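You operate a simulated robot arm through the tools that you are given. There is no shell and no other tool. Be economical: measure what you need, move in short steps, check, and stop when the job is done.

You are at the controls of a simulated two-armed robot. One attempt, no reset.

Task
Open the marmalade and carry it to the bed on the tray with the can and the white dish.
Fine: lid on the sideboard top; yellow tray to the foot of the bed. Set down upright: orange marmalade jar, drink can.
Where things are to end (x, y in the base frame): yellow tray within 250 mm of [-1050, 110].

It is judged by the outcome, as a careful person would: the job done as asked, and still so three seconds after it is handed in. It fails if anything else is knocked over, pushed out of place, dropped, spilled or broken. Lids that push on must go on centred and level and be pressed home; caps that screw on are set level and turned clockwise until they are tight.

Robot
Two 7-joint arms with two-finger parallel grippers on one trunk, on a base that drives. Base frame: it is fixed to the floor where the robot stands at the start and does not move with it; the origin is under the middle of the robot, x ahead of it, y to its left, z up. Lengths are in mm, angles in rad, forces in N, time in s.
The left shoulder is at the start at [50, 177, 1179], the right one opposite. Places, roughly: foot of the bed [-1500, 100, 600]; spoon [1000, -3000, 750]; tray [700, 300, 800]; white dish (9x9x5 cm) [500, 300, 800]. Payload 3.43 kg a hand.
The TCP of each hand is the grasp point between the finger pads, 34 mm short of the fingertips. In the tool frame z runs along the fingers and y along their closing line. Largest opening 128 mm; finger width 24, thickness 12; the body of the gripper, 48 by 130 mm, starts 96 mm behind the TCP.
Orientation is told as [roll, pitch, yaw] about the base's x, y, z axes, in that order, counted from this pose: with the fingers straight down and closing along the base's y, the tool's x points along the base's -x, its y along +y and its z along -z.

Tools
- The arms move only by the tool drive_tool. It takes "left_steps", "right_steps" or both (then of equal length, played together; a hand with none holds still); each is a list of rows, each an object (a shift or turn left out is 0, a gripper value left out holds the last) with "offset": the shift along the tool's x, y, z in units of 25 mm (1.0 is 25 mm), a list of three; "turn": the turn, a rotation vector about the tool's x, y, z in units of 8 degrees (1.0 is 8 degrees), a list of three; "jaw": the opening, from 0 (shut) to 1 (fully open). In form: [{"offset": [dx, dy, dz], "turn": [wx, wy, wz], "jaw": jaw}, ...]. A call has 1 to 12 rows; each row shifts and turns the commanded pose from where the row before left it, along the tool's axes as they then stand. A call with a number of a shift or a turn outside -1 to 1 is refused whole. Each row takes 0.2 s and may step no farther than 50 mm and 0.15 rad from the row before; otherwise, or with a gripper value out of range, the whole call is refused. A pose out of reach is approached as far as the arm can. The call stops where the force on the tool passes 90 N (or 10 N more than at its start, if that is more) or the arm is blocked; 0.2 s more then pass. The fingers move at their own pace (about 108 mm/s each) and stop on an object; they squeeze with about 31 N. The grip force told is the motor's: it shows also when the fingers shut on nothing. Time passes only in rows, and 0.2 s behind the last, so rows that do not move let the fingers close. The reply holds the time, the measured pose of the TCP, the force on the tool along the base axes, the opening and the grip force, in the units named above and with some noise, with the torque about the TCP (base axes, N m) and any sound that the robot's microphone picked up.
- Cameras (640 x 400 px; columns grow to the right, rows downward): "scene" is now at [95.5, 66.1, 1312.7]; the picture's right is [0.94, -0.34, 0.00], its down [-0.28, -0.77, -0.57] and it looks along [0.19, 0.54, -0.82] (base axes); focal length 214 px, centre (320, 200). "left" rides on the left gripper at [76, 11, -160] in its tool frame; the picture's right is [-0.15, 0.99, 0.00], its down [-0.88, -0.13, -0.46] and it looks along [-0.45, -0.07, 0.89] (tool axes); focal length 234 px, centre (320, 200). "right" rides on the right gripper at [76, -11, -160] in its tool frame; the picture's right is [0.15, 0.99, 0.00], its down [-0.88, 0.13, -0.46] and it looks along [-0.45, 0.07, 0.89] (tool axes); focal length 234 px, centre (320, 200). There is no depth. A picture from a camera that has moved, and an enlarged one, comes with that camera's place and axes in the base frame and with its lens.
- grab_frame(camera): a new picture of that camera. It takes no simulated time.
- slide_trunk(by): slides the trunk up (or, below 0, down) by that many mm; the arms and the scene camera ride with it, the base frame stays. It gives what a move gives, with no picture.
- base_move(legs): drives the robot by 1 to 6 legs, each [ahead, turn to the left] in mm and rad, along the robot's own axes; the way and the turn of a leg run together, so that a leg with both is an arc; at most 1500 mm and 3.142 rad a leg. The arms and the cameras ride along, it lands a little off, and it stops where it bumps. It gives what a move gives.
- pan_tilt(pan, tilt): turns the head with the scene camera to pan (to the left, within 1.396 rad either way) and tilt (down, from -0.506 to 1.204), counted from straight ahead of the robot. It gives what a move gives.
- inspect(camera, box): a new picture of the part [left, top, right, bottom] of that camera's present view, enlarged. It takes no simulated time.
- job_done(): hands the job in; it is judged then, once.

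Go step by step. Nothing tells you exact positions but the pictures and the camera data: compare them with the known pose of the tool, close in by small moves and look again before you grip or let go. The budget is 120 turns and 108 pictures, counting those below and the enlarged ones. Unless the task says otherwise, let go and move clear before handing in, and close with one line.

The tools are called after "Emit:" by a JSON object that holds its "fn" and its "kwargs". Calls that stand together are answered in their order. drive_tool: Moves the arms, as the interface text tells. Its arguments: {"type":"object","properties":{"left_steps":{"type":"array","items":{"type":"object","properties":{"offset":{"type":"array","items":{"type":"number"}},"turn":{"type":"array","items":{"type":"number"}},"jaw":{"type":"number"}}}},"right_steps":{"type":"array","items":{"type":"object","properties":{"offset":{"type":"array","items":{"type":"number"}},"turn":{"type":"array","items":{"type":"number"}},"jaw":{"type":"number"}}}}},"required":[]} The other tools are called the same way: slide_trunk (by) slides the trunk up or down; base_move (legs) drives the base; pan_tilt (pan, tilt) turns the head that bears the scene camera; grab_frame (camera) takes a picture; inspect (camera, box) takes an enlarged picture of a part of a camera's view; job_done () hands the job in.

At the start:

```text
clock: 0.0
left_eef_pos: [392.9, 401.0, 1111.5]
left_ee_rot: [0.001, 0.0, -0.001]
left_contact_force: [-0.1, 0.3, 0.3]
left_moment: [0.01, -0.03, -0.07]
left_gripper_width: 128.0
left_gripper_force: 0.0
right_eef_pos: [369.4, 45.2, 1125.7]
right_ee_rot: [0.001, 0.0, 0.0]
right_contact_force: [-0.5, -0.1, 0.0]
right_moment: [0.01, 0.03, -0.04]
right_gripper_width: 128.1
right_gripper_force: 0.2
trunk travel left (down, up): [-350.0, 51.0]
robot x, y, heading: [-1.1, 2.5, 0.006]
head pan, tilt: [1.227, 0.963]
```

scene: 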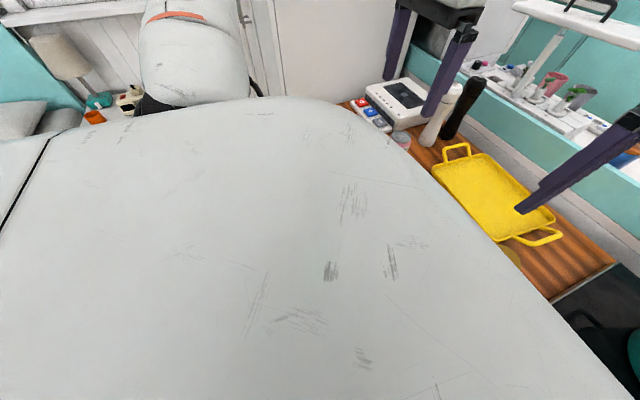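
right: 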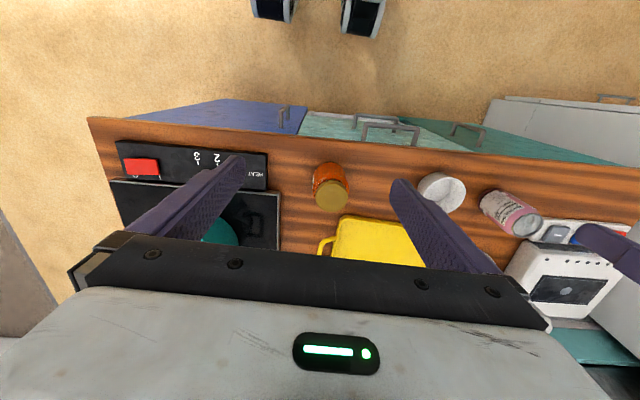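
left: 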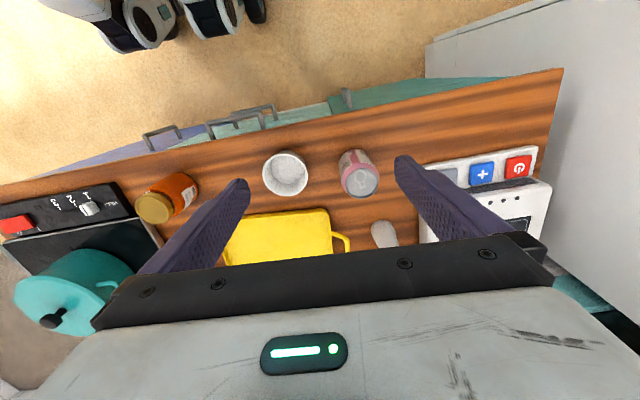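

The first pictures show the sideboard ahead: jar near [477, 85], dish near [463, 320], can near [474, 459], tray behind them. I'll look ahead with the scene camera to measure more exactly.

Emit:
{"fn": "pan_tilt", "kwargs": {"pan": 0.2, "tilt": 0.75}}

Emit:
{"fn": "grab_frame", "kwargs": {"camera": "scene"}}

Emit:
{"fn": "inspect", "kwargs": {"camera": "right", "box": [240, 120, 560, 270]}}

```text
clock: 1.3
left_eef_pos: [393.7, 399.8, 1110.9]
left_ee_rot: [-0.001, 0.0, -0.001]
left_contact_force: [-0.4, 0.0, 0.2]
left_moment: [-0.03, 0.0, 0.03]
left_gripper_width: 128.0
left_gripper_force: 0.0
right_eef_pos: [369.1, 46.0, 1125.9]
right_ee_rot: [0.001, -0.001, 0.0]
right_contact_force: [0.3, 0.0, 0.4]
right_moment: [-0.02, 0.01, -0.03]
right_gripper_width: 128.4
right_gripper_force: 0.2
trunk travel left (down, up): [-350.0, 51.0]
robot x, y, heading: [1.2, 2.5, -0.001]
head pan, tilt: [0.201, 0.75]
```

```text
104 pictures are left
camera scene: at [152.5, 15.0, 1329.2], right [0.2, -0.98, 0.0], down [-0.67, -0.14, -0.73], along [0.72, 0.15, -0.68], focal length 214 px, centre (320, 200)
```

scene: 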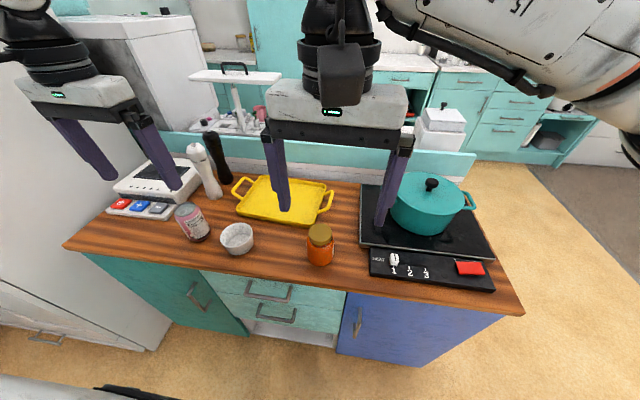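

```text
2.00 times, centred on (400, 195) of right
camera zoom: at [293.4, 34.4, 1284.3], right [-0.15, 0.99, 0.0], down [0.88, 0.13, 0.46], along [0.45, 0.07, -0.89], focal length 468 px, centre (160, 210)
```

zoom: 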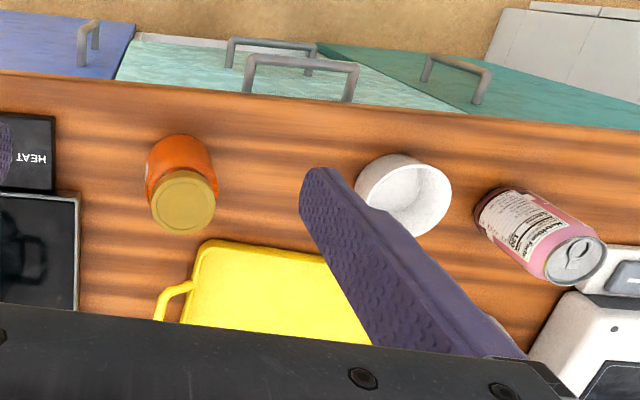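

Items are clear and I have positions. I'll drive forward toward the sideboard to bring the tray into reach, then check.

Emit:
{"fn": "base_move", "kwargs": {"legs": [[150, 0]]}}

Emit:
{"fn": "grab_frame", "kwargs": {"camera": "scene"}}

Emit:
{"fn": "grab_frame", "kwargs": {"camera": "left"}}

Emit:
{"fn": "grab_frame", "kwargs": {"camera": "right"}}

```text
clock: 2.7
left_eef_pos: [526.8, 401.7, 1111.8]
left_ee_rot: [0.0, 0.001, 0.001]
left_contact_force: [-0.1, 0.0, 0.4]
left_moment: [0.0, 0.01, 0.01]
left_gripper_width: 128.2
left_gripper_force: 0.1
right_eef_pos: [503.5, 45.8, 1124.6]
right_ee_rot: [0.0, 0.001, -0.001]
right_contact_force: [-1.9, -0.2, 0.2]
right_moment: [0.0, -0.02, 0.01]
right_gripper_width: 128.1
right_gripper_force: 0.0
trunk travel left (down, up): [-350.0, 51.0]
robot x, y, heading: [132.0, -1.4, -0.0]
head pan, tilt: [0.201, 0.75]
stopped in leg 1: the robot was blocked; the commanded pose is now the measured one
```

```text
102 pictures are left
camera scene: at [285.9, 15.0, 1329.6], right [0.2, -0.98, 0.0], down [-0.67, -0.14, -0.73], along [0.72, 0.15, -0.68], focal length 214 px, centre (320, 200)
```

scene: 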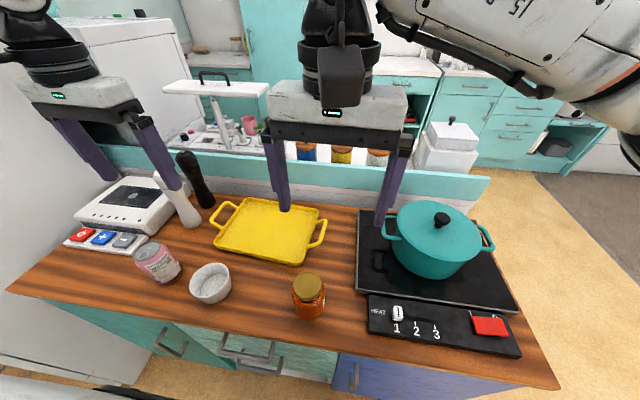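

```text
101 pictures are left
camera left: at [450.8, 412.6, 1271.4], right [0.14, 0.99, 0.0], down [0.88, -0.13, 0.46], along [0.45, -0.07, -0.89], focal length 234 px, centre (320, 200)
```

left: 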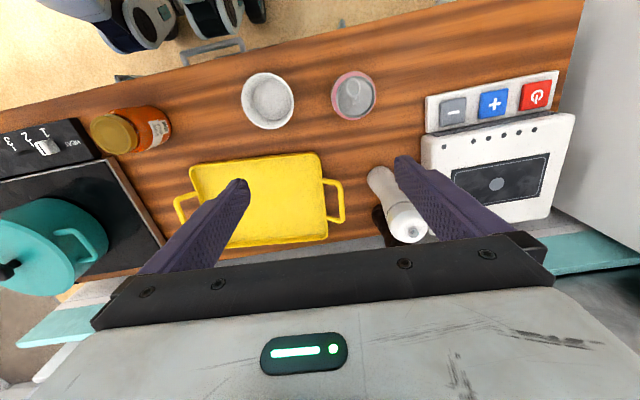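

```text
100 pictures are left
camera right: at [427.5, 34.6, 1284.1], right [-0.15, 0.99, 0.0], down [0.88, 0.13, 0.46], along [0.45, 0.07, -0.89], focal length 234 px, centre (320, 200)
```

right: 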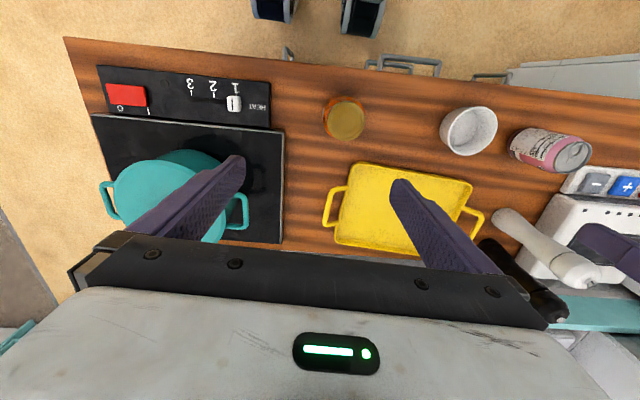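

The base now stands against the sideboard (x=132). I take: can [476,456,top 913], dish [470,318], jar lid [477,82,901], tray centre about [678,250]. Testing the left arm's reach over the tray.

Emit:
{"fn": "drive_tool", "kwargs": {"left_steps": [{"offset": [-0.9, -0.5, 0.6]}, {"offset": [-0.9, -0.5, 0.6]}, {"offset": [-0.9, -0.5, 0.6]}, {"offset": [-0.9, -0.5, 0.6]}, {"offset": [-0.9, -0.5, 0.6]}, {"offset": [-0.9, -0.5, 0.6]}, {"offset": [-0.9, -0.5, 0.6]}, {"offset": [0, 0, 0]}]}}

Emit:
{"fn": "inspect", "kwargs": {"camera": "right", "box": [300, 80, 620, 280]}}

Emit:
{"fn": "inspect", "kwargs": {"camera": "scene", "box": [120, 140, 360, 330]}}

```text
clock: 4.5
left_eef_pos: [684.4, 314.6, 1005.4]
left_ee_rot: [0.0, 0.0, 0.004]
left_contact_force: [-0.5, 0.2, -0.3]
left_moment: [-0.01, 0.03, -0.02]
left_gripper_width: 128.0
left_gripper_force: 0.1
right_eef_pos: [504.0, 45.5, 1124.9]
right_ee_rot: [0.0, 0.001, 0.0]
right_contact_force: [-0.2, 0.4, 0.1]
right_moment: [-0.01, -0.02, -0.01]
right_gripper_width: 128.2
right_gripper_force: 0.1
trunk travel left (down, up): [-350.0, 51.0]
robot x, y, heading: [136.7, 0.7, -0.001]
head pan, tilt: [0.201, 0.75]
```

```text
2.00 times, centred on (460, 180) of right
camera zoom: at [428.7, 34.8, 1283.7], right [-0.15, 0.99, 0.0], down [0.88, 0.13, 0.45], along [0.45, 0.07, -0.89], focal length 468 px, centre (40, 240)
```

zoom: 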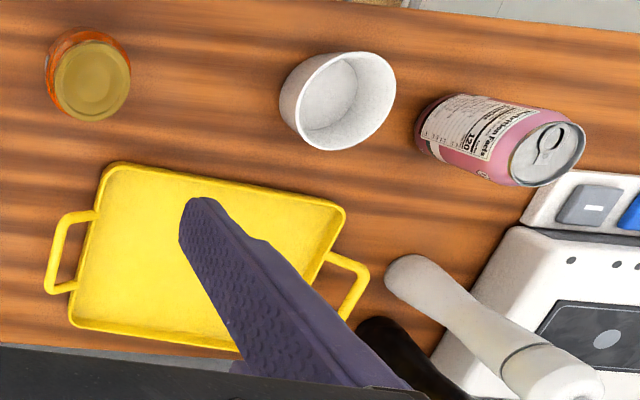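

```text
2.11 times, centred on (240, 235) of scene
camera zoom: at [287.1, 15.1, 1329.3], right [0.2, -0.98, 0.0], down [-0.67, -0.14, -0.73], along [0.72, 0.15, -0.68], focal length 452 px, centre (488, 126)
```

zoom: 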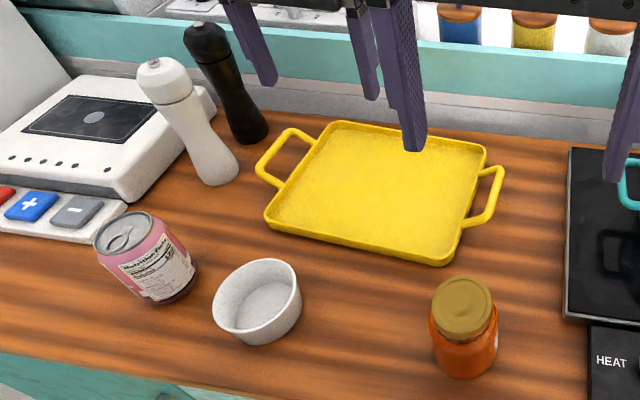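

Reach over the tray is fine. Moving the left hand above the can.

Emit:
{"fn": "drive_tool", "kwargs": {"left_steps": [{"offset": [1, 0, 0], "jaw": 0.85}, {"offset": [1, 0, 0]}, {"offset": [1, 0.5, 0]}, {"offset": [1, 1, 0]}, {"offset": [1, 1, 0]}, {"offset": [1, 1, 0]}, {"offset": [1, 1, 0]}, {"offset": [1, 1, 0.4]}, {"offset": [0.33, 0.16, 0.8]}, {"offset": [0, 0, 0.8]}, {"offset": [0, 0, 0]}]}}

Emit:
{"fn": "grab_frame", "kwargs": {"camera": "left"}}

Emit:
{"fn": "inspect", "kwargs": {"camera": "scene", "box": [80, 160, 320, 310]}}

```text
clock: 6.9
left_eef_pos: [477.0, 454.8, 955.7]
left_ee_rot: [0.003, 0.001, 0.002]
left_contact_force: [-0.3, 0.3, -0.4]
left_moment: [0.01, -0.02, 0.0]
left_gripper_width: 108.9
left_gripper_force: 0.0
right_eef_pos: [505.4, 45.4, 1124.6]
right_ee_rot: [0.001, 0.001, 0.001]
right_contact_force: [0.3, -0.6, -0.1]
right_moment: [0.05, 0.01, 0.01]
right_gripper_width: 128.1
right_gripper_force: 0.1
trunk travel left (down, up): [-350.0, 51.0]
robot x, y, heading: [137.2, 1.2, 0.003]
head pan, tilt: [0.201, 0.75]
```

```text
97 pictures are left
camera left: at [401.2, 465.5, 1115.8], right [0.14, 0.99, 0.0], down [0.88, -0.13, 0.45], along [0.45, -0.07, -0.89], focal length 234 px, centre (320, 200)
```

left: 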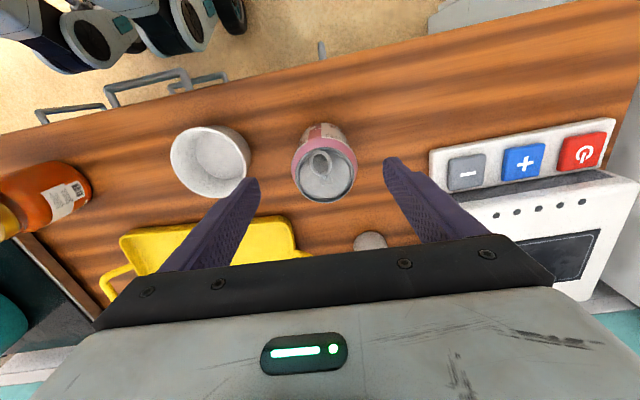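

```text
2.67 times, centred on (200, 235) of scene
camera zoom: at [287.3, 14.6, 1329.3], right [0.2, -0.98, 0.0], down [-0.67, -0.14, -0.73], along [0.72, 0.15, -0.68], focal length 572 px, centre (640, 107)
```

zoom: 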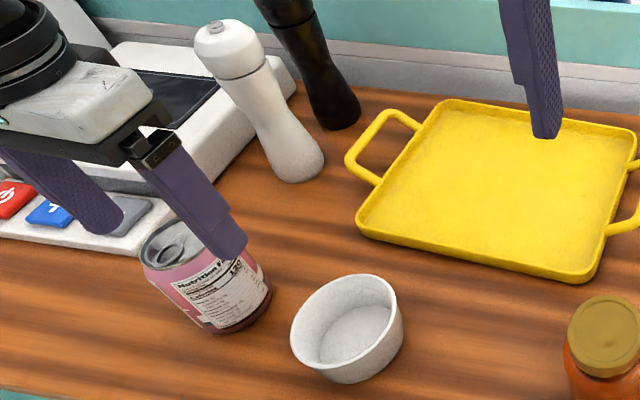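

The can is centred between the fingers. Descending, gripping, lifting a little.

Emit:
{"fn": "drive_tool", "kwargs": {"left_steps": [{"offset": [0, 0.1, 1]}, {"offset": [0, 0, 1]}, {"offset": [0, 0, 1]}, {"offset": [0, 0, 1]}, {"offset": [0, 0, 0], "jaw": 0.3}, {"offset": [0, 0, 0]}, {"offset": [0, 0, 0]}]}}

```text
clock: 8.5
left_eef_pos: [475.3, 457.2, 856.0]
left_ee_rot: [0.0, 0.002, 0.002]
left_contact_force: [0.6, 0.5, -0.7]
left_moment: [0.03, -0.07, 0.03]
left_gripper_width: 64.8
left_gripper_force: 31.1
right_eef_pos: [505.6, 45.1, 1124.7]
right_ee_rot: [-0.001, 0.0, 0.001]
right_contact_force: [0.2, -0.5, 0.6]
right_moment: [-0.01, 0.0, 0.0]
right_gripper_width: 128.0
right_gripper_force: 0.1
trunk travel left (down, up): [-350.0, 51.0]
robot x, y, heading: [136.1, 3.7, -0.003]
head pan, tilt: [0.201, 0.75]
```

Emit:
{"fn": "drive_tool", "kwargs": {"left_steps": [{"offset": [0, 0, -1]}, {"offset": [0, 0, -1]}, {"offset": [-0.9, -0.6, -1]}, {"offset": [-1, -0.6, 0]}, {"offset": [-1, -0.6, 0]}, {"offset": [-1, -0.6, 0]}, {"offset": [-1, -0.5, 0]}, {"offset": [-1, -0.5, 0]}, {"offset": [-1, -0.5, 0]}, {"offset": [-1, -0.5, 0]}, {"offset": [-1, -0.5, 0]}, {"offset": [-1, 0, 0]}]}}

Emit:
{"fn": "grab_frame", "kwargs": {"camera": "left"}}

Emit:
{"fn": "grab_frame", "kwargs": {"camera": "scene"}}

```text
clock: 11.1
left_eef_pos: [725.7, 337.6, 930.6]
left_ee_rot: [0.002, 0.001, 0.002]
left_contact_force: [-0.9, 0.1, -4.5]
left_moment: [0.0, 0.03, 0.0]
left_gripper_width: 64.9
left_gripper_force: 31.2
right_eef_pos: [505.7, 44.4, 1125.0]
right_ee_rot: [0.0, 0.002, 0.0]
right_contact_force: [-0.4, -0.2, 0.2]
right_moment: [-0.03, 0.01, -0.01]
right_gripper_width: 128.1
right_gripper_force: 0.1
trunk travel left (down, up): [-350.0, 51.0]
robot x, y, heading: [134.5, -0.4, 0.003]
head pan, tilt: [0.201, 0.75]
```

```text
95 pictures are left
camera left: at [651.1, 348.3, 1090.5], right [0.14, 0.99, 0.0], down [0.88, -0.13, 0.45], along [0.45, -0.06, -0.89], focal length 234 px, centre (320, 200)
```

left: 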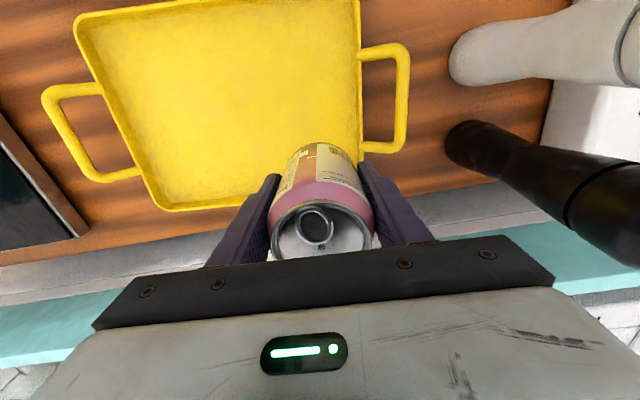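

```text
94 pictures are left
camera scene: at [288.1, 15.1, 1329.1], right [0.2, -0.98, 0.0], down [-0.67, -0.14, -0.73], along [0.72, 0.15, -0.68], focal length 214 px, centre (320, 200)
```

scene: 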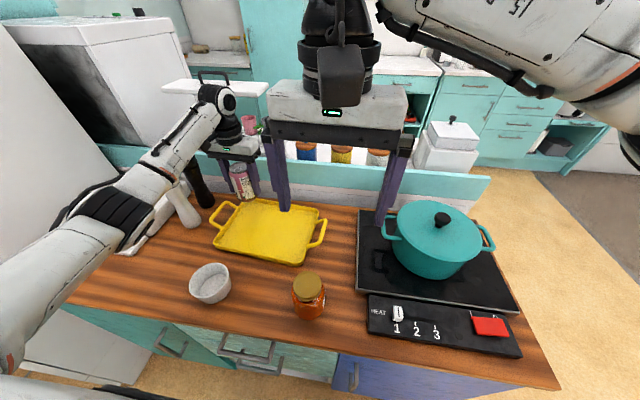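

The can is over the tray's far left. Lowering toward the tray floor.

Emit:
{"fn": "drive_tool", "kwargs": {"left_steps": [{"offset": [0.55, 0, 0]}, {"offset": [0, 0, 0.6]}, {"offset": [0, 0, 0.6]}, {"offset": [0, 0, 0.6]}, {"offset": [0, 0, 0.6]}, {"offset": [0, 0, 0.1]}, {"offset": [0, 0, 0]}]}}

Emit:
{"fn": "inspect", "kwargs": {"camera": "scene", "box": [160, 150, 340, 270]}}

```text
clock: 12.7
left_eef_pos: [711.0, 337.0, 868.3]
left_ee_rot: [0.0, 0.003, 0.001]
left_contact_force: [0.3, 0.1, -2.9]
left_moment: [-0.01, 0.0, 0.03]
left_gripper_width: 65.1
left_gripper_force: 31.5
right_eef_pos: [506.5, 45.4, 1125.5]
right_ee_rot: [-0.003, 0.001, 0.0]
right_contact_force: [-0.8, 0.5, -0.4]
right_moment: [0.0, -0.02, 0.01]
right_gripper_width: 128.1
right_gripper_force: 0.1
trunk travel left (down, up): [-350.0, 51.0]
robot x, y, heading: [133.1, -2.6, 0.005]
head pan, tilt: [0.201, 0.75]
```

```text
3.33 times, centred on (250, 210) of scene
camera zoom: at [287.8, 15.3, 1329.2], right [0.2, -0.98, 0.0], down [-0.67, -0.14, -0.73], along [0.72, 0.15, -0.68], focal length 715 px, centre (553, 167)
```

zoom: 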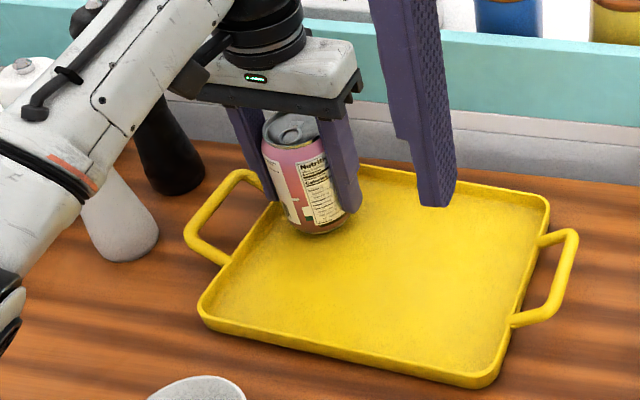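

Emit:
{"fn": "drive_tool", "kwargs": {"left_steps": [{"offset": [0, 0, 0.08]}, {"offset": [0, 0, 0.08]}, {"offset": [0, 0, 0]}]}}

```text
clock: 13.5
left_eef_pos: [710.9, 335.2, 863.2]
left_ee_rot: [0.0, 0.003, 0.001]
left_contact_force: [-0.9, 0.2, -4.4]
left_moment: [-0.02, 0.01, 0.01]
left_gripper_width: 65.1
left_gripper_force: 31.1
right_eef_pos: [505.8, 45.3, 1124.1]
right_ee_rot: [-0.003, 0.003, 0.0]
right_contact_force: [-0.6, -0.1, 0.3]
right_moment: [0.03, -0.01, -0.02]
right_gripper_width: 127.9
right_gripper_force: 0.1
trunk travel left (down, up): [-350.0, 51.0]
robot x, y, heading: [132.2, -0.0, 0.01]
head pan, tilt: [0.201, 0.75]
```

Emit:
{"fn": "drive_tool", "kwargs": {"left_steps": [{"offset": [0, 0, 0.08]}, {"offset": [0, 0, 0.08]}, {"offset": [0, 0, 0]}]}}

```text
clock: 14.3
left_eef_pos: [711.6, 335.3, 859.3]
left_ee_rot: [0.001, -0.002, 0.003]
left_contact_force: [-0.5, -0.2, 5.5]
left_moment: [0.05, 0.21, 0.0]
left_gripper_width: 64.9
left_gripper_force: 31.1
right_eef_pos: [505.1, 45.9, 1125.2]
right_ee_rot: [0.001, 0.003, 0.0]
right_contact_force: [0.4, -0.7, 0.2]
right_moment: [-0.03, 0.0, 0.01]
right_gripper_width: 128.1
right_gripper_force: 0.1
trunk travel left (down, up): [-350.0, 51.0]
robot x, y, heading: [134.0, 5.0, 0.003]
head pan, tilt: [0.201, 0.75]
```

The can stands on the tray floor (weight is off). Releasing and rising.

Emit:
{"fn": "drive_tool", "kwargs": {"left_steps": [{"offset": [0, 0, 0], "jaw": 0.7}, {"offset": [0, 0, 0]}, {"offset": [0, 0, -0.5]}, {"offset": [0, 0, -1]}, {"offset": [0, 0, -1]}, {"offset": [0, 0, -1]}, {"offset": [0, 0, -1]}, {"offset": [0, 0, -1]}, {"offset": [0.5, 0, 0], "jaw": 1}]}}

Emit:
{"fn": "grab_frame", "kwargs": {"camera": "left"}}

```text
clock: 16.3
left_eef_pos: [696.8, 336.5, 999.8]
left_ee_rot: [-0.001, 0.002, 0.003]
left_contact_force: [-0.3, 0.3, -0.1]
left_moment: [0.01, -0.03, 0.02]
left_gripper_width: 128.0
left_gripper_force: 0.0
right_eef_pos: [506.2, 45.6, 1125.8]
right_ee_rot: [-0.003, 0.003, -0.002]
right_contact_force: [-0.3, -1.0, -0.8]
right_moment: [0.02, 0.03, 0.02]
right_gripper_width: 128.0
right_gripper_force: 0.0
trunk travel left (down, up): [-350.0, 51.0]
robot x, y, heading: [137.7, 0.6, 0.001]
head pan, tilt: [0.201, 0.75]
```

```text
92 pictures are left
camera left: at [622.2, 347.5, 1159.2], right [0.14, 0.99, 0.0], down [0.88, -0.13, 0.45], along [0.45, -0.07, -0.89], focal length 234 px, centre (320, 200)
```

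left: 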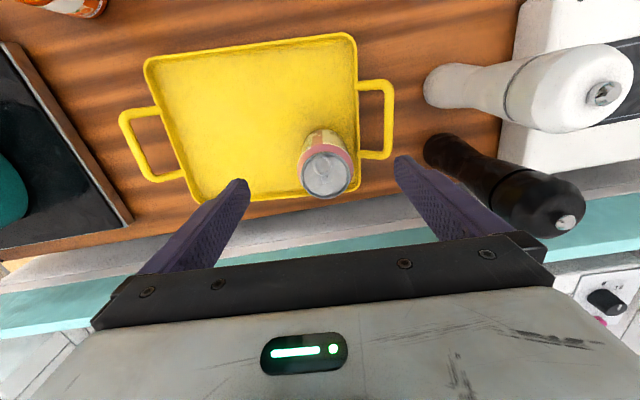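

The can stands on the tray; tray handles appear raised (~850 z). Moving to above the dish.

Emit:
{"fn": "drive_tool", "kwargs": {"left_steps": [{"offset": [1, 0, 0]}, {"offset": [1, 0, 0]}, {"offset": [1, 0, 0]}, {"offset": [1, 0, 0]}, {"offset": [1, -0.12, 0.4]}, {"offset": [1, -0.12, 0.6]}, {"offset": [1, -0.12, 0.6]}, {"offset": [1, -0.12, 0.6]}, {"offset": [1, -0.12, 0.6]}, {"offset": [0.08, -0.12, 0.6]}, {"offset": [0, 0, 0]}]}}

Emit:
{"fn": "grab_frame", "kwargs": {"camera": "left"}}

```text
clock: 18.7
left_eef_pos: [472.3, 317.4, 915.1]
left_ee_rot: [0.0, 0.003, 0.0]
left_contact_force: [0.4, 0.3, -0.6]
left_moment: [-0.01, 0.01, 0.01]
left_gripper_width: 127.9
left_gripper_force: 0.0
right_eef_pos: [506.0, 44.4, 1124.5]
right_ee_rot: [0.001, 0.003, 0.0]
right_contact_force: [-0.1, 0.3, -0.1]
right_moment: [0.0, 0.0, -0.01]
right_gripper_width: 128.1
right_gripper_force: 0.0
trunk travel left (down, up): [-350.0, 51.0]
robot x, y, heading: [135.2, 1.8, 0.004]
head pan, tilt: [0.201, 0.75]
```

```text
91 pictures are left
camera left: at [396.6, 328.5, 1073.7], right [0.14, 0.99, 0.0], down [0.88, -0.13, 0.45], along [0.45, -0.07, -0.89], focal length 234 px, centre (320, 200)
```

left: 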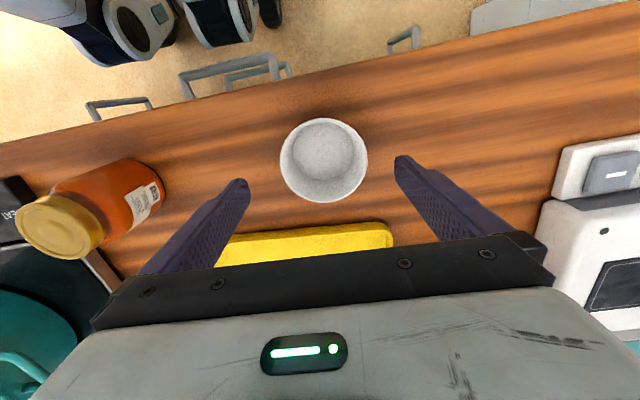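

Emit:
{"fn": "drive_tool", "kwargs": {"left_steps": [{"offset": [0, 0.13, 0.9]}, {"offset": [0, 0, 0.9]}, {"offset": [0, 0, 0.9]}, {"offset": [0, 0, 0.6]}, {"offset": [0, 0, 0], "jaw": 0.5}, {"offset": [0, 0, 0]}, {"offset": [0, 0, 0]}]}}

Emit:
{"fn": "inspect", "kwargs": {"camera": "scene", "box": [120, 180, 340, 330]}}

```text
clock: 20.3
left_eef_pos: [472.1, 319.1, 833.9]
left_ee_rot: [-0.001, -0.008, 0.004]
left_contact_force: [1.8, -2.2, 35.7]
left_moment: [-1.0, 0.32, -0.24]
left_gripper_width: 86.1
left_gripper_force: 31.7
right_eef_pos: [504.3, 44.7, 1126.7]
right_ee_rot: [0.003, 0.0, 0.002]
right_contact_force: [-0.5, 0.2, -0.2]
right_moment: [0.02, 0.02, -0.01]
right_gripper_width: 128.1
right_gripper_force: 0.2
trunk travel left (down, up): [-350.0, 51.0]
robot x, y, heading: [131.2, 1.2, 0.005]
head pan, tilt: [0.201, 0.75]
```

```text
2.67 times, centred on (230, 255) of scene
camera zoom: at [285.6, 13.1, 1329.9], right [0.2, -0.98, 0.0], down [-0.67, -0.14, -0.73], along [0.72, 0.15, -0.68], focal length 572 px, centre (560, 53)
```

zoom: 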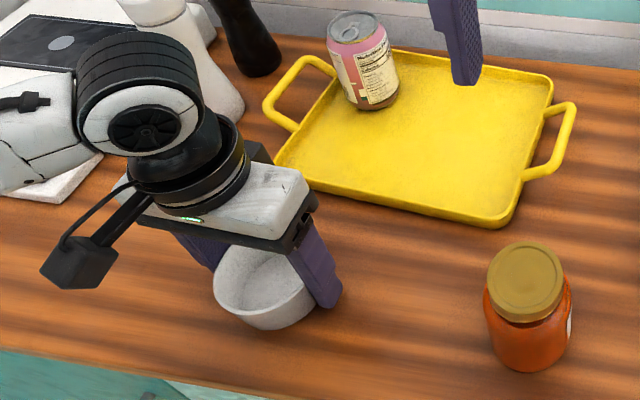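

Fingers just touched the table (top about 799); the dish is gripped at 86 mm. Lifting and carrying to the tray's near middle.

Emit:
{"fn": "drive_tool", "kwargs": {"left_steps": [{"offset": [0, 0, -0.8]}, {"offset": [0, 0, -0.8]}, {"offset": [0, 0, -0.8]}, {"offset": [-0.84, -0.28, 0]}, {"offset": [-0.84, -0.28, 0]}, {"offset": [-0.84, -0.28, 0]}, {"offset": [-0.84, -0.28, 0]}, {"offset": [-0.84, -0.28, 0]}, {"offset": [-0.84, -0.28, 0]}, {"offset": [-0.84, -0.28, 0]}, {"offset": [-0.84, -0.28, 0]}, {"offset": [0, 0, 0]}]}}

Emit:
{"fn": "grab_frame", "kwargs": {"camera": "left"}}

Emit:
{"fn": "inspect", "kwargs": {"camera": "scene", "box": [160, 150, 340, 270]}}

```text
clock: 22.9
left_eef_pos: [638.6, 264.1, 888.4]
left_ee_rot: [0.001, 0.001, 0.001]
left_contact_force: [0.1, 0.5, -2.5]
left_moment: [0.01, 0.01, 0.03]
left_gripper_width: 85.9
left_gripper_force: 30.8
right_eef_pos: [505.3, 46.4, 1124.7]
right_ee_rot: [-0.001, 0.002, 0.001]
right_contact_force: [-0.6, -0.4, -0.2]
right_moment: [0.01, 0.02, -0.01]
right_gripper_width: 128.1
right_gripper_force: 0.2
trunk travel left (down, up): [-350.0, 51.0]
robot x, y, heading: [134.4, 4.1, -0.001]
head pan, tilt: [0.201, 0.75]
```

```text
89 pictures are left
camera left: at [564.2, 275.6, 1048.8], right [0.14, 0.99, 0.0], down [0.88, -0.13, 0.45], along [0.45, -0.07, -0.89], focal length 234 px, centre (320, 200)
```

left: 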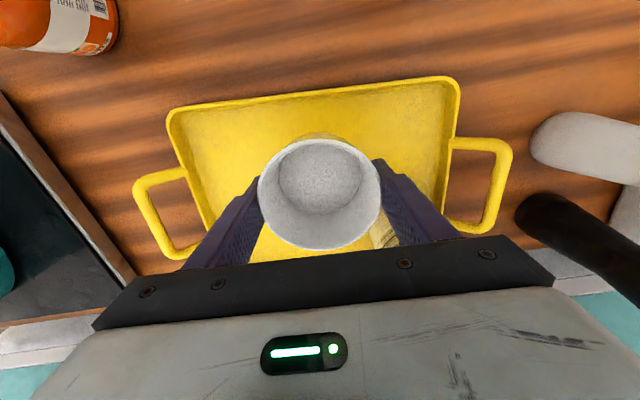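

```text
3.33 times, centred on (250, 210) of scene
camera zoom: at [287.5, 15.2, 1329.3], right [0.2, -0.98, 0.0], down [-0.67, -0.14, -0.73], along [0.72, 0.15, -0.68], focal length 715 px, centre (553, 167)
```

zoom: 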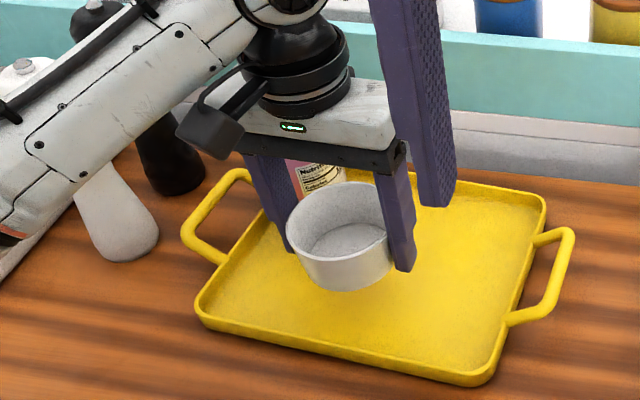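

Emit:
{"fn": "drive_tool", "kwargs": {"left_steps": [{"offset": [0, 0, 0.6]}, {"offset": [0, 0, 0.6]}, {"offset": [0, 0, 0.6]}, {"offset": [0, 0, 0.1]}, {"offset": [0, 0, 0]}]}}

```text
clock: 24.1
left_eef_pos: [639.3, 265.1, 841.3]
left_ee_rot: [-0.001, 0.002, 0.002]
left_contact_force: [0.0, -1.2, -1.7]
left_moment: [-0.01, -0.01, 0.01]
left_gripper_width: 86.3
left_gripper_force: 31.0
right_eef_pos: [505.1, 46.2, 1125.2]
right_ee_rot: [-0.001, 0.004, -0.001]
right_contact_force: [-0.1, 0.0, 0.2]
right_moment: [-0.02, -0.02, 0.01]
right_gripper_width: 128.2
right_gripper_force: 0.0
trunk travel left (down, up): [-350.0, 51.0]
robot x, y, heading: [135.0, -1.2, 0.002]
head pan, tilt: [0.201, 0.75]
```

Emit:
{"fn": "drive_tool", "kwargs": {"left_steps": [{"offset": [0, 0, 0.1]}, {"offset": [0, 0, 0.1]}, {"offset": [0, 0, 0]}]}}

```text
clock: 24.9
left_eef_pos: [639.0, 264.9, 839.9]
left_ee_rot: [0.0, -0.002, 0.004]
left_contact_force: [-1.2, 0.9, 6.5]
left_moment: [0.02, -0.23, 0.02]
left_gripper_width: 86.6
left_gripper_force: 31.1
right_eef_pos: [504.7, 44.9, 1125.7]
right_ee_rot: [0.0, 0.002, 0.002]
right_contact_force: [-0.3, 0.0, -0.3]
right_moment: [0.01, 0.02, 0.02]
right_gripper_width: 128.2
right_gripper_force: 0.1
trunk travel left (down, up): [-350.0, 51.0]
robot x, y, heading: [134.1, 2.8, -0.001]
head pan, tilt: [0.201, 0.75]
```

Dish touches the tray floor. Releasing, rising, and retracting the left hand.

Emit:
{"fn": "drive_tool", "kwargs": {"left_steps": [{"offset": [0, 0, 0], "jaw": 0.9}, {"offset": [0, 0, 0]}, {"offset": [0, 0, -0.5]}, {"offset": [0, 0, -1]}, {"offset": [0, 0, -1]}, {"offset": [0, 0, -1]}, {"offset": [0, 0, -1]}, {"offset": [0.5, 0.5, -1]}, {"offset": [1, 1, -1]}, {"offset": [1, 1, -0.5]}, {"offset": [1, 1, 0]}, {"offset": [1, 1, 0]}]}}

Emit:
{"fn": "grab_frame", "kwargs": {"camera": "scene"}}

Emit:
{"fn": "grab_frame", "kwargs": {"camera": "right"}}

```text
clock: 27.5
left_eef_pos: [522.9, 377.9, 1012.0]
left_ee_rot: [0.001, 0.0, 0.002]
left_contact_force: [-0.1, 0.6, 0.2]
left_moment: [-0.02, -0.02, -0.02]
left_gripper_width: 115.2
left_gripper_force: 0.1
right_eef_pos: [503.5, 45.7, 1125.1]
right_ee_rot: [-0.003, 0.001, 0.0]
right_contact_force: [0.1, -0.1, -0.1]
right_moment: [0.0, 0.0, 0.01]
right_gripper_width: 128.5
right_gripper_force: 0.1
trunk travel left (down, up): [-350.0, 51.0]
robot x, y, heading: [133.0, -2.6, 0.005]
head pan, tilt: [0.201, 0.75]
```

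```text
87 pictures are left
camera scene: at [286.9, 15.3, 1329.4], right [0.2, -0.98, 0.0], down [-0.67, -0.14, -0.73], along [0.72, 0.15, -0.68], focal length 214 px, centre (320, 200)
```

scene: 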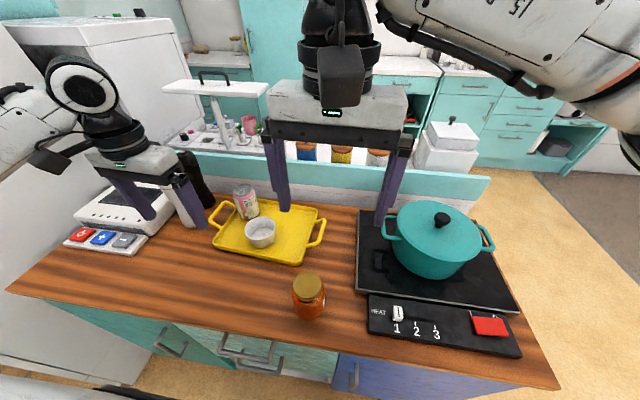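

```text
86 pictures are left
camera right: at [428.4, 35.0, 1283.8], right [-0.15, 0.99, 0.0], down [0.88, 0.13, 0.45], along [0.45, 0.07, -0.89], focal length 234 px, centre (320, 200)
```

right: 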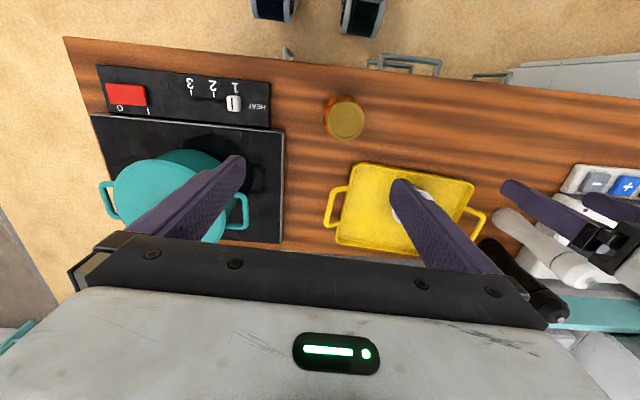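

Can and dish stand on the tray. Now the jar: the left hand is to hold its body from the side (near‑horizontal fingers) while the right unscrews from above; I'll reorient the left hand first.

Emit:
{"fn": "drive_tool", "kwargs": {"left_steps": [{"offset": [0.6, -0.8, 0]}, {"offset": [0.6, -0.8, 0]}, {"offset": [0.5, -0.8, 0], "turn": [0, 0, -1]}, {"turn": [0, 0, -1]}, {"turn": [0, 0, -1]}, {"turn": [0, 0, -1]}, {"turn": [0, 0, -1]}, {"turn": [0, 0, -1]}, {"turn": [0, 0, -1]}, {"turn": [0, 0, -1]}, {"turn": [0, 0, -1]}, {"turn": [0, 0, -1]}]}}

Emit:
{"fn": "grab_frame", "kwargs": {"camera": "scene"}}

```text
clock: 30.1
left_eef_pos: [483.9, 316.6, 1012.8]
left_ee_rot: [0.001, 0.0, 1.403]
left_contact_force: [-0.9, -0.5, -0.1]
left_moment: [0.0, -0.03, -0.02]
left_gripper_width: 115.4
left_gripper_force: 0.1
right_eef_pos: [504.7, 46.1, 1125.8]
right_ee_rot: [-0.002, 0.002, 0.0]
right_contact_force: [0.2, 0.8, 0.5]
right_moment: [0.0, 0.02, -0.01]
right_gripper_width: 128.1
right_gripper_force: 0.1
trunk travel left (down, up): [-350.0, 51.0]
robot x, y, heading: [135.1, -1.3, 0.004]
head pan, tilt: [0.201, 0.75]
```

```text
85 pictures are left
camera scene: at [287.5, 15.0, 1329.3], right [0.2, -0.98, 0.0], down [-0.67, -0.14, -0.73], along [0.72, 0.15, -0.68], focal length 214 px, centre (320, 200)
```

scene: 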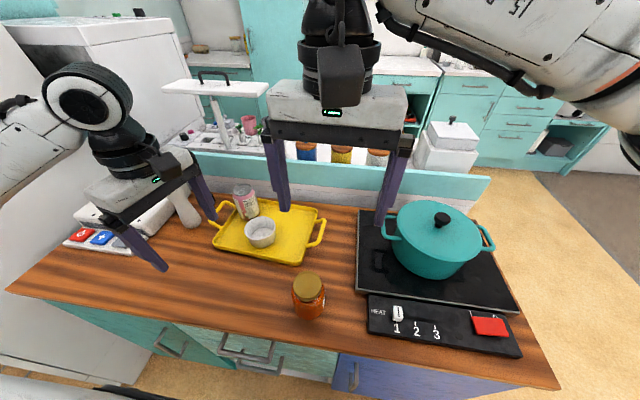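

Emit:
{"fn": "drive_tool", "kwargs": {"left_steps": [{"turn": [0, 1, 0]}, {"turn": [0, 1, 0]}, {"turn": [0, 1, 0]}, {"turn": [0, 1, 0]}, {"turn": [0, 1, 0]}, {"turn": [0, 1, 0]}, {"turn": [0, 1, 0]}, {"turn": [0, 1, 0]}, {"turn": [0, 1, 0]}, {"turn": [0, 0, 0]}]}}

Emit:
{"fn": "grab_frame", "kwargs": {"camera": "scene"}}

```text
clock: 32.3
left_eef_pos: [484.6, 317.3, 1013.3]
left_ee_rot: [0.001, 1.259, 1.403]
left_contact_force: [-0.7, -0.4, -0.6]
left_moment: [0.01, 0.02, 0.02]
left_gripper_width: 115.3
left_gripper_force: 0.1
right_eef_pos: [505.4, 45.5, 1125.3]
right_ee_rot: [0.001, 0.002, 0.001]
right_contact_force: [0.2, 0.0, -0.8]
right_moment: [0.0, 0.04, 0.0]
right_gripper_width: 128.0
right_gripper_force: 0.1
trunk travel left (down, up): [-350.0, 51.0]
robot x, y, heading: [140.5, -0.5, 0.002]
head pan, tilt: [0.201, 0.75]
```

```text
84 pictures are left
camera scene: at [287.4, 14.9, 1329.3], right [0.2, -0.98, 0.0], down [-0.67, -0.14, -0.73], along [0.72, 0.15, -0.68], focal length 214 px, centre (320, 200)
```

scene: 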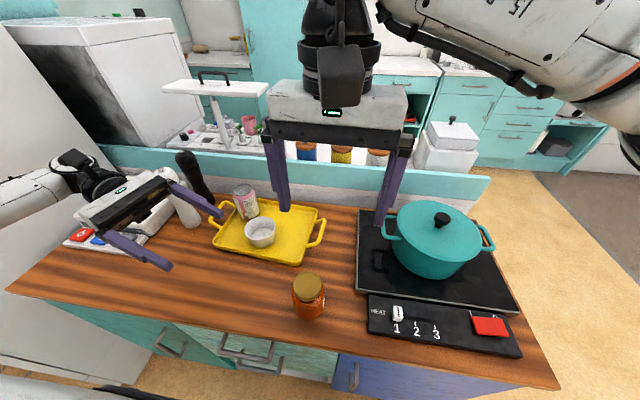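

Good, the wrist can do it. Moving the left hand to a stand‑off point beside the jar.

Emit:
{"fn": "drive_tool", "kwargs": {"left_steps": [{"offset": [-0.607, -0.211, 0.96]}, {"offset": [-0.607, -0.211, 0.96]}, {"offset": [-0.607, -0.211, 0.96]}, {"offset": [-0.607, -0.211, 0.96]}, {"offset": [-0.607, -0.211, 0.96]}, {"offset": [-0.607, -0.211, 0.96]}, {"offset": [0, 0, 0]}]}}

Emit:
{"fn": "grab_frame", "kwargs": {"camera": "left"}}

Emit:
{"fn": "inspect", "kwargs": {"camera": "scene", "box": [100, 180, 420, 380]}}

```text
clock: 33.9
left_eef_pos: [495.9, 204.5, 882.4]
left_ee_rot: [0.004, 1.258, 1.403]
left_contact_force: [0.1, 0.1, 0.6]
left_moment: [0.01, -0.01, 0.02]
left_gripper_width: 115.1
left_gripper_force: 0.1
right_eef_pos: [504.5, 46.0, 1124.5]
right_ee_rot: [0.001, 0.002, 0.0]
right_contact_force: [0.3, -0.1, -0.9]
right_moment: [-0.02, 0.03, 0.0]
right_gripper_width: 128.1
right_gripper_force: 0.0
trunk travel left (down, up): [-350.0, 51.0]
robot x, y, heading: [134.8, 1.2, -0.0]
head pan, tilt: [0.201, 0.75]
```

```text
83 pictures are left
camera left: at [507.5, 333.4, 1003.4], right [-0.97, 0.21, -0.14], down [0.25, 0.67, -0.7], along [-0.06, -0.71, -0.7], focal length 234 px, centre (320, 200)
```

left: 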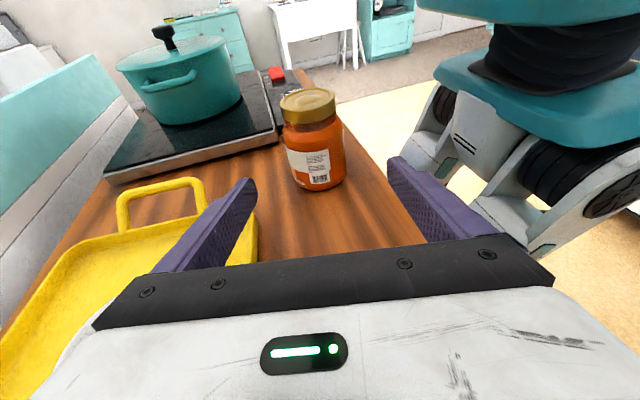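

```text
2.00 times, centred on (260, 280) of scene
camera zoom: at [287.4, 15.1, 1329.3], right [0.2, -0.98, 0.0], down [-0.67, -0.14, -0.73], along [0.72, 0.15, -0.68], focal length 429 px, centre (440, 40)
```

zoom: 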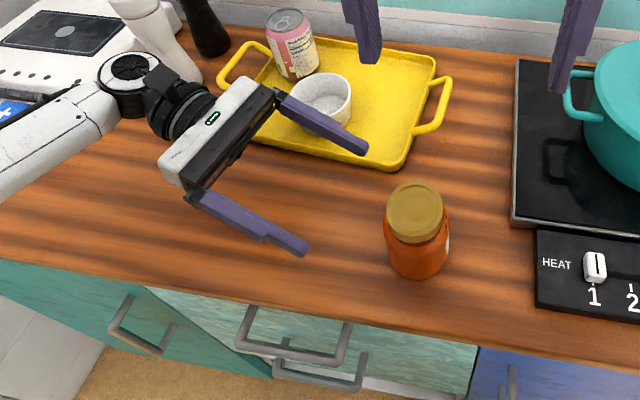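

Jar lines up with the left fingers. Advancing 130 mm along the fingers and gripping the jar body.

Emit:
{"fn": "drive_tool", "kwargs": {"left_steps": [{"offset": [0, -0.07, 0.9]}, {"offset": [0, 0, 0.9]}, {"offset": [0, 0, 0.9]}, {"offset": [0, 0, 0.9]}, {"offset": [0, 0, 0.8]}, {"offset": [0, 0, 0.8]}, {"offset": [0, 0, 0]}]}}

Emit:
{"fn": "grab_frame", "kwargs": {"camera": "left"}}

Emit:
{"fn": "inspect", "kwargs": {"camera": "scene", "box": [200, 220, 400, 350]}}

```text
clock: 35.5
left_eef_pos: [477.5, 82.7, 841.2]
left_ee_rot: [0.003, 1.257, 1.404]
left_contact_force: [-0.5, 0.8, -0.2]
left_moment: [0.02, -0.02, 0.01]
left_gripper_width: 115.4
left_gripper_force: 0.1
right_eef_pos: [506.3, 46.8, 1124.4]
right_ee_rot: [0.0, 0.003, 0.0]
right_contact_force: [0.3, 0.5, -0.9]
right_moment: [-0.01, 0.0, 0.02]
right_gripper_width: 127.9
right_gripper_force: 0.1
trunk travel left (down, up): [-350.0, 51.0]
robot x, y, heading: [139.1, 1.9, 0.003]
head pan, tilt: [0.201, 0.75]
```

```text
81 pictures are left
camera left: at [489.2, 210.9, 962.9], right [-0.97, 0.21, -0.14], down [0.25, 0.67, -0.7], along [-0.06, -0.71, -0.7], focal length 234 px, centre (320, 200)
```

left: 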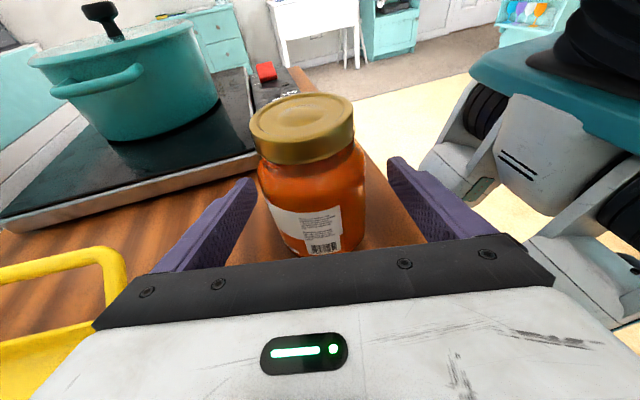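

```text
3.08 times, centred on (300, 285) of scene
camera zoom: at [287.5, 15.1, 1329.3], right [0.2, -0.98, 0.0], down [-0.67, -0.14, -0.73], along [0.72, 0.15, -0.68], focal length 660 px, centre (382, -62)
```

zoom: 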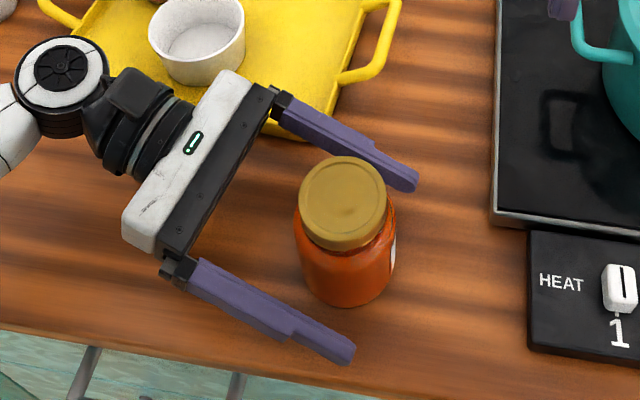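

Emit:
{"fn": "drive_tool", "kwargs": {"left_steps": [{"offset": [0, -0.14, 0]}, {"offset": [0, 0, 0], "jaw": 0.4}, {"offset": [0, 0, 0]}, {"offset": [0, 0, 0]}]}}

Emit:
{"fn": "inspect", "kwargs": {"camera": "scene", "box": [200, 220, 400, 350]}}

```text
clock: 36.5
left_eef_pos: [481.2, 81.6, 841.7]
left_ee_rot: [0.003, 1.257, 1.403]
left_contact_force: [-0.6, -0.7, 0.1]
left_moment: [0.0, 0.03, -0.04]
left_gripper_width: 70.2
left_gripper_force: 31.3
right_eef_pos: [506.2, 44.5, 1125.2]
right_ee_rot: [-0.001, 0.001, 0.0]
right_contact_force: [-0.8, 0.3, 0.8]
right_moment: [-0.01, 0.04, 0.0]
right_gripper_width: 127.9
right_gripper_force: 0.1
trunk travel left (down, up): [-350.0, 51.0]
robot x, y, heading: [134.0, -1.1, 0.005]
head pan, tilt: [0.201, 0.75]
```

```text
3.08 times, centred on (300, 285) of scene
camera zoom: at [287.5, 15.0, 1329.2], right [0.2, -0.98, 0.0], down [-0.67, -0.14, -0.73], along [0.72, 0.15, -0.68], focal length 660 px, centre (382, -62)
```

zoom: 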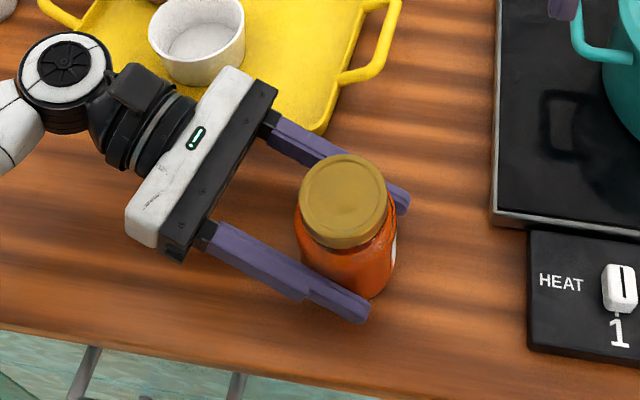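

Jar held at 70 mm. Bringing the right hand above the lid, pre-turned clockwise.

Emit:
{"fn": "drive_tool", "kwargs": {"right_steps": [{"offset": [0.2, 0.3, 0.9], "jaw": 0.75}, {"offset": [0.2, 0.3, 0.9]}, {"offset": [0.2, 0.3, 0.9]}, {"offset": [0.2, 0.3, 0.9]}, {"offset": [0.16, 0.3, 0.9]}, {"turn": [0, 0, 1]}, {"turn": [0, 0, 1]}, {"turn": [0, 0, 1]}, {"turn": [0, 0, 1]}, {"turn": [0, 0, 1]}, {"turn": [0, 0, 1]}, {"turn": [0, 0, 1]}]}}

Emit:
{"fn": "grab_frame", "kwargs": {"camera": "right"}}

Emit:
{"fn": "grab_frame", "kwargs": {"camera": "scene"}}

```text
clock: 39.1
left_eef_pos: [482.0, 82.4, 842.2]
left_ee_rot: [0.005, 1.258, 1.402]
left_contact_force: [-0.5, 0.7, 0.2]
left_moment: [0.04, 0.03, -0.02]
left_gripper_width: 70.0
left_gripper_force: 31.0
right_eef_pos: [482.0, 83.4, 1012.8]
right_ee_rot: [-0.002, -0.001, -0.982]
right_contact_force: [0.2, -0.4, 0.9]
right_moment: [0.03, 0.01, 0.01]
right_gripper_width: 96.0
right_gripper_force: 0.1
trunk travel left (down, up): [-350.0, 51.0]
robot x, y, heading: [133.4, -0.8, 0.002]
head pan, tilt: [0.201, 0.75]
```

```text
78 pictures are left
camera right: at [429.7, 140.5, 1171.5], right [0.74, 0.67, 0.0], down [0.6, -0.66, 0.46], along [0.3, -0.34, -0.89], focal length 234 px, centre (320, 200)
```

right: 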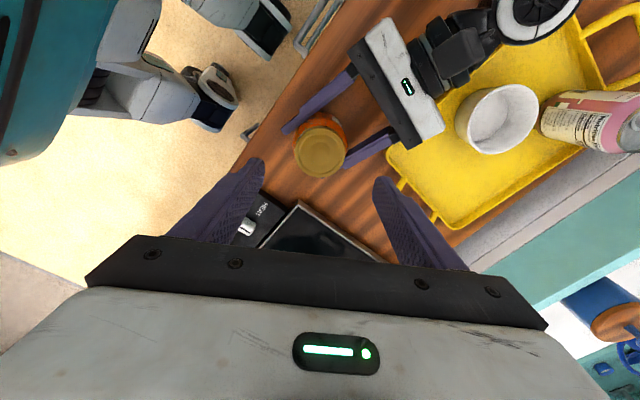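

```text
77 pictures are left
camera scene: at [287.5, 15.1, 1329.2], right [0.2, -0.98, 0.0], down [-0.67, -0.14, -0.73], along [0.72, 0.15, -0.68], focal length 214 px, centre (320, 200)
```

scene: 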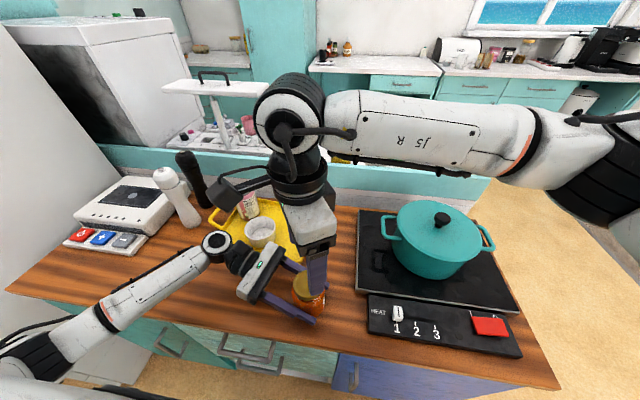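

Lid is centred under the right hand. Descending so only the tips embrace the lid, then gripping.

Emit:
{"fn": "drive_tool", "kwargs": {"right_steps": [{"offset": [0, 0, 0.9]}, {"offset": [0, 0, 0.9]}, {"offset": [0, 0, 0.9]}, {"offset": [0, 0, 0.9]}, {"offset": [0, 0, 0]}]}}

Emit:
{"fn": "inspect", "kwargs": {"camera": "left", "box": [180, 40, 460, 260]}}

Emit:
{"fn": "inspect", "kwargs": {"camera": "right", "box": [180, 40, 460, 260]}}

```text
clock: 40.3
left_eef_pos: [480.2, 81.3, 841.0]
left_ee_rot: [0.002, 1.258, 1.402]
left_contact_force: [-0.4, 0.3, -0.1]
left_moment: [0.02, 0.0, -0.04]
left_gripper_width: 70.0
left_gripper_force: 31.0
right_eef_pos: [480.7, 82.6, 921.9]
right_ee_rot: [-0.001, 0.001, -0.979]
right_contact_force: [-0.4, 0.8, -0.3]
right_moment: [0.02, -0.03, 0.03]
right_gripper_width: 96.1
right_gripper_force: 0.0
trunk travel left (down, up): [-350.0, 51.0]
robot x, y, heading: [137.6, -3.3, 0.009]
head pan, tilt: [0.201, 0.75]
```

```text
1.82 times, centred on (320, 150) of left
camera zoom: at [492.9, 210.6, 963.1], right [-0.97, 0.21, -0.14], down [0.25, 0.67, -0.7], along [-0.06, -0.71, -0.7], focal length 426 px, centre (320, 291)
```

zoom: 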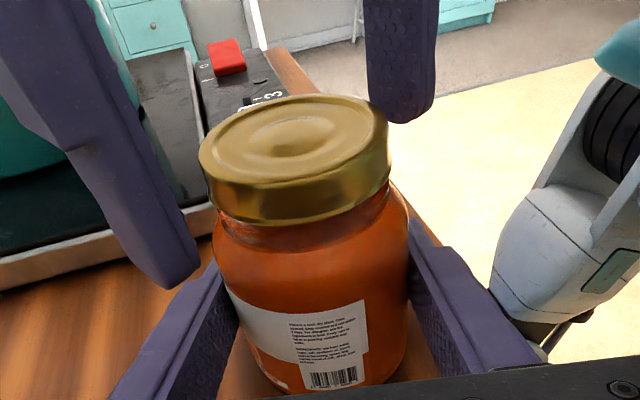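

```text
1.82 times, centred on (320, 150) of right
camera zoom: at [428.0, 140.2, 1080.4], right [0.74, 0.67, 0.0], down [0.6, -0.66, 0.46], along [0.31, -0.34, -0.89], focal length 426 px, centre (320, 291)
```

zoom: 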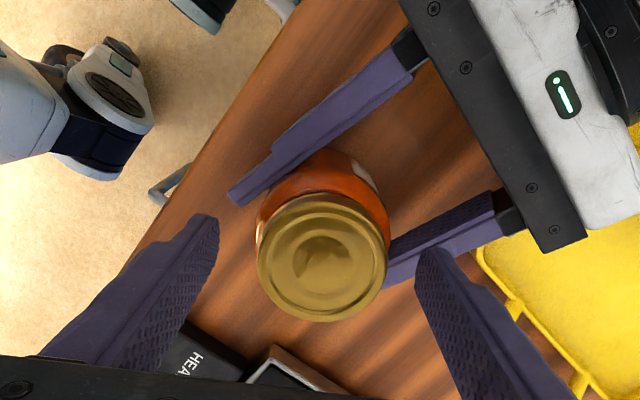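

Emit:
{"fn": "drive_tool", "kwargs": {"right_steps": [{"jaw": 0.4}, {}, {}, {"turn": [0, 0, -0.5]}, {"turn": [0, 0, -0.5]}, {"turn": [0, 0, -1]}, {"turn": [0, 0, -1]}, {"turn": [0, 0, -1]}]}}

Emit:
{"fn": "inspect", "kwargs": {"camera": "left", "box": [180, 40, 460, 260]}}

```text
clock: 42.1
left_eef_pos: [481.9, 81.9, 841.6]
left_ee_rot: [0.005, 1.258, 1.402]
left_contact_force: [-5.0, -5.7, 0.3]
left_moment: [0.2, -0.14, -0.03]
left_gripper_width: 69.8
left_gripper_force: 31.2
right_eef_pos: [480.7, 83.3, 923.1]
right_ee_rot: [-0.001, 0.001, -0.415]
right_contact_force: [3.5, 6.1, -0.3]
right_moment: [0.14, -0.09, 0.02]
right_gripper_width: 58.7
right_gripper_force: 31.1
trunk travel left (down, up): [-350.0, 51.0]
robot x, y, heading: [132.6, 0.1, 0.0]
head pan, tilt: [0.201, 0.75]
```

```text
1.82 times, centred on (320, 150) of left
camera zoom: at [492.8, 210.4, 963.1], right [-0.97, 0.21, -0.14], down [0.25, 0.67, -0.7], along [-0.06, -0.71, -0.7], focal length 426 px, centre (320, 291)
```

zoom: 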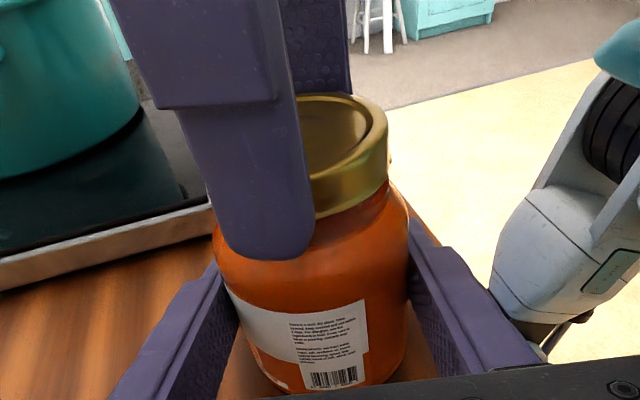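

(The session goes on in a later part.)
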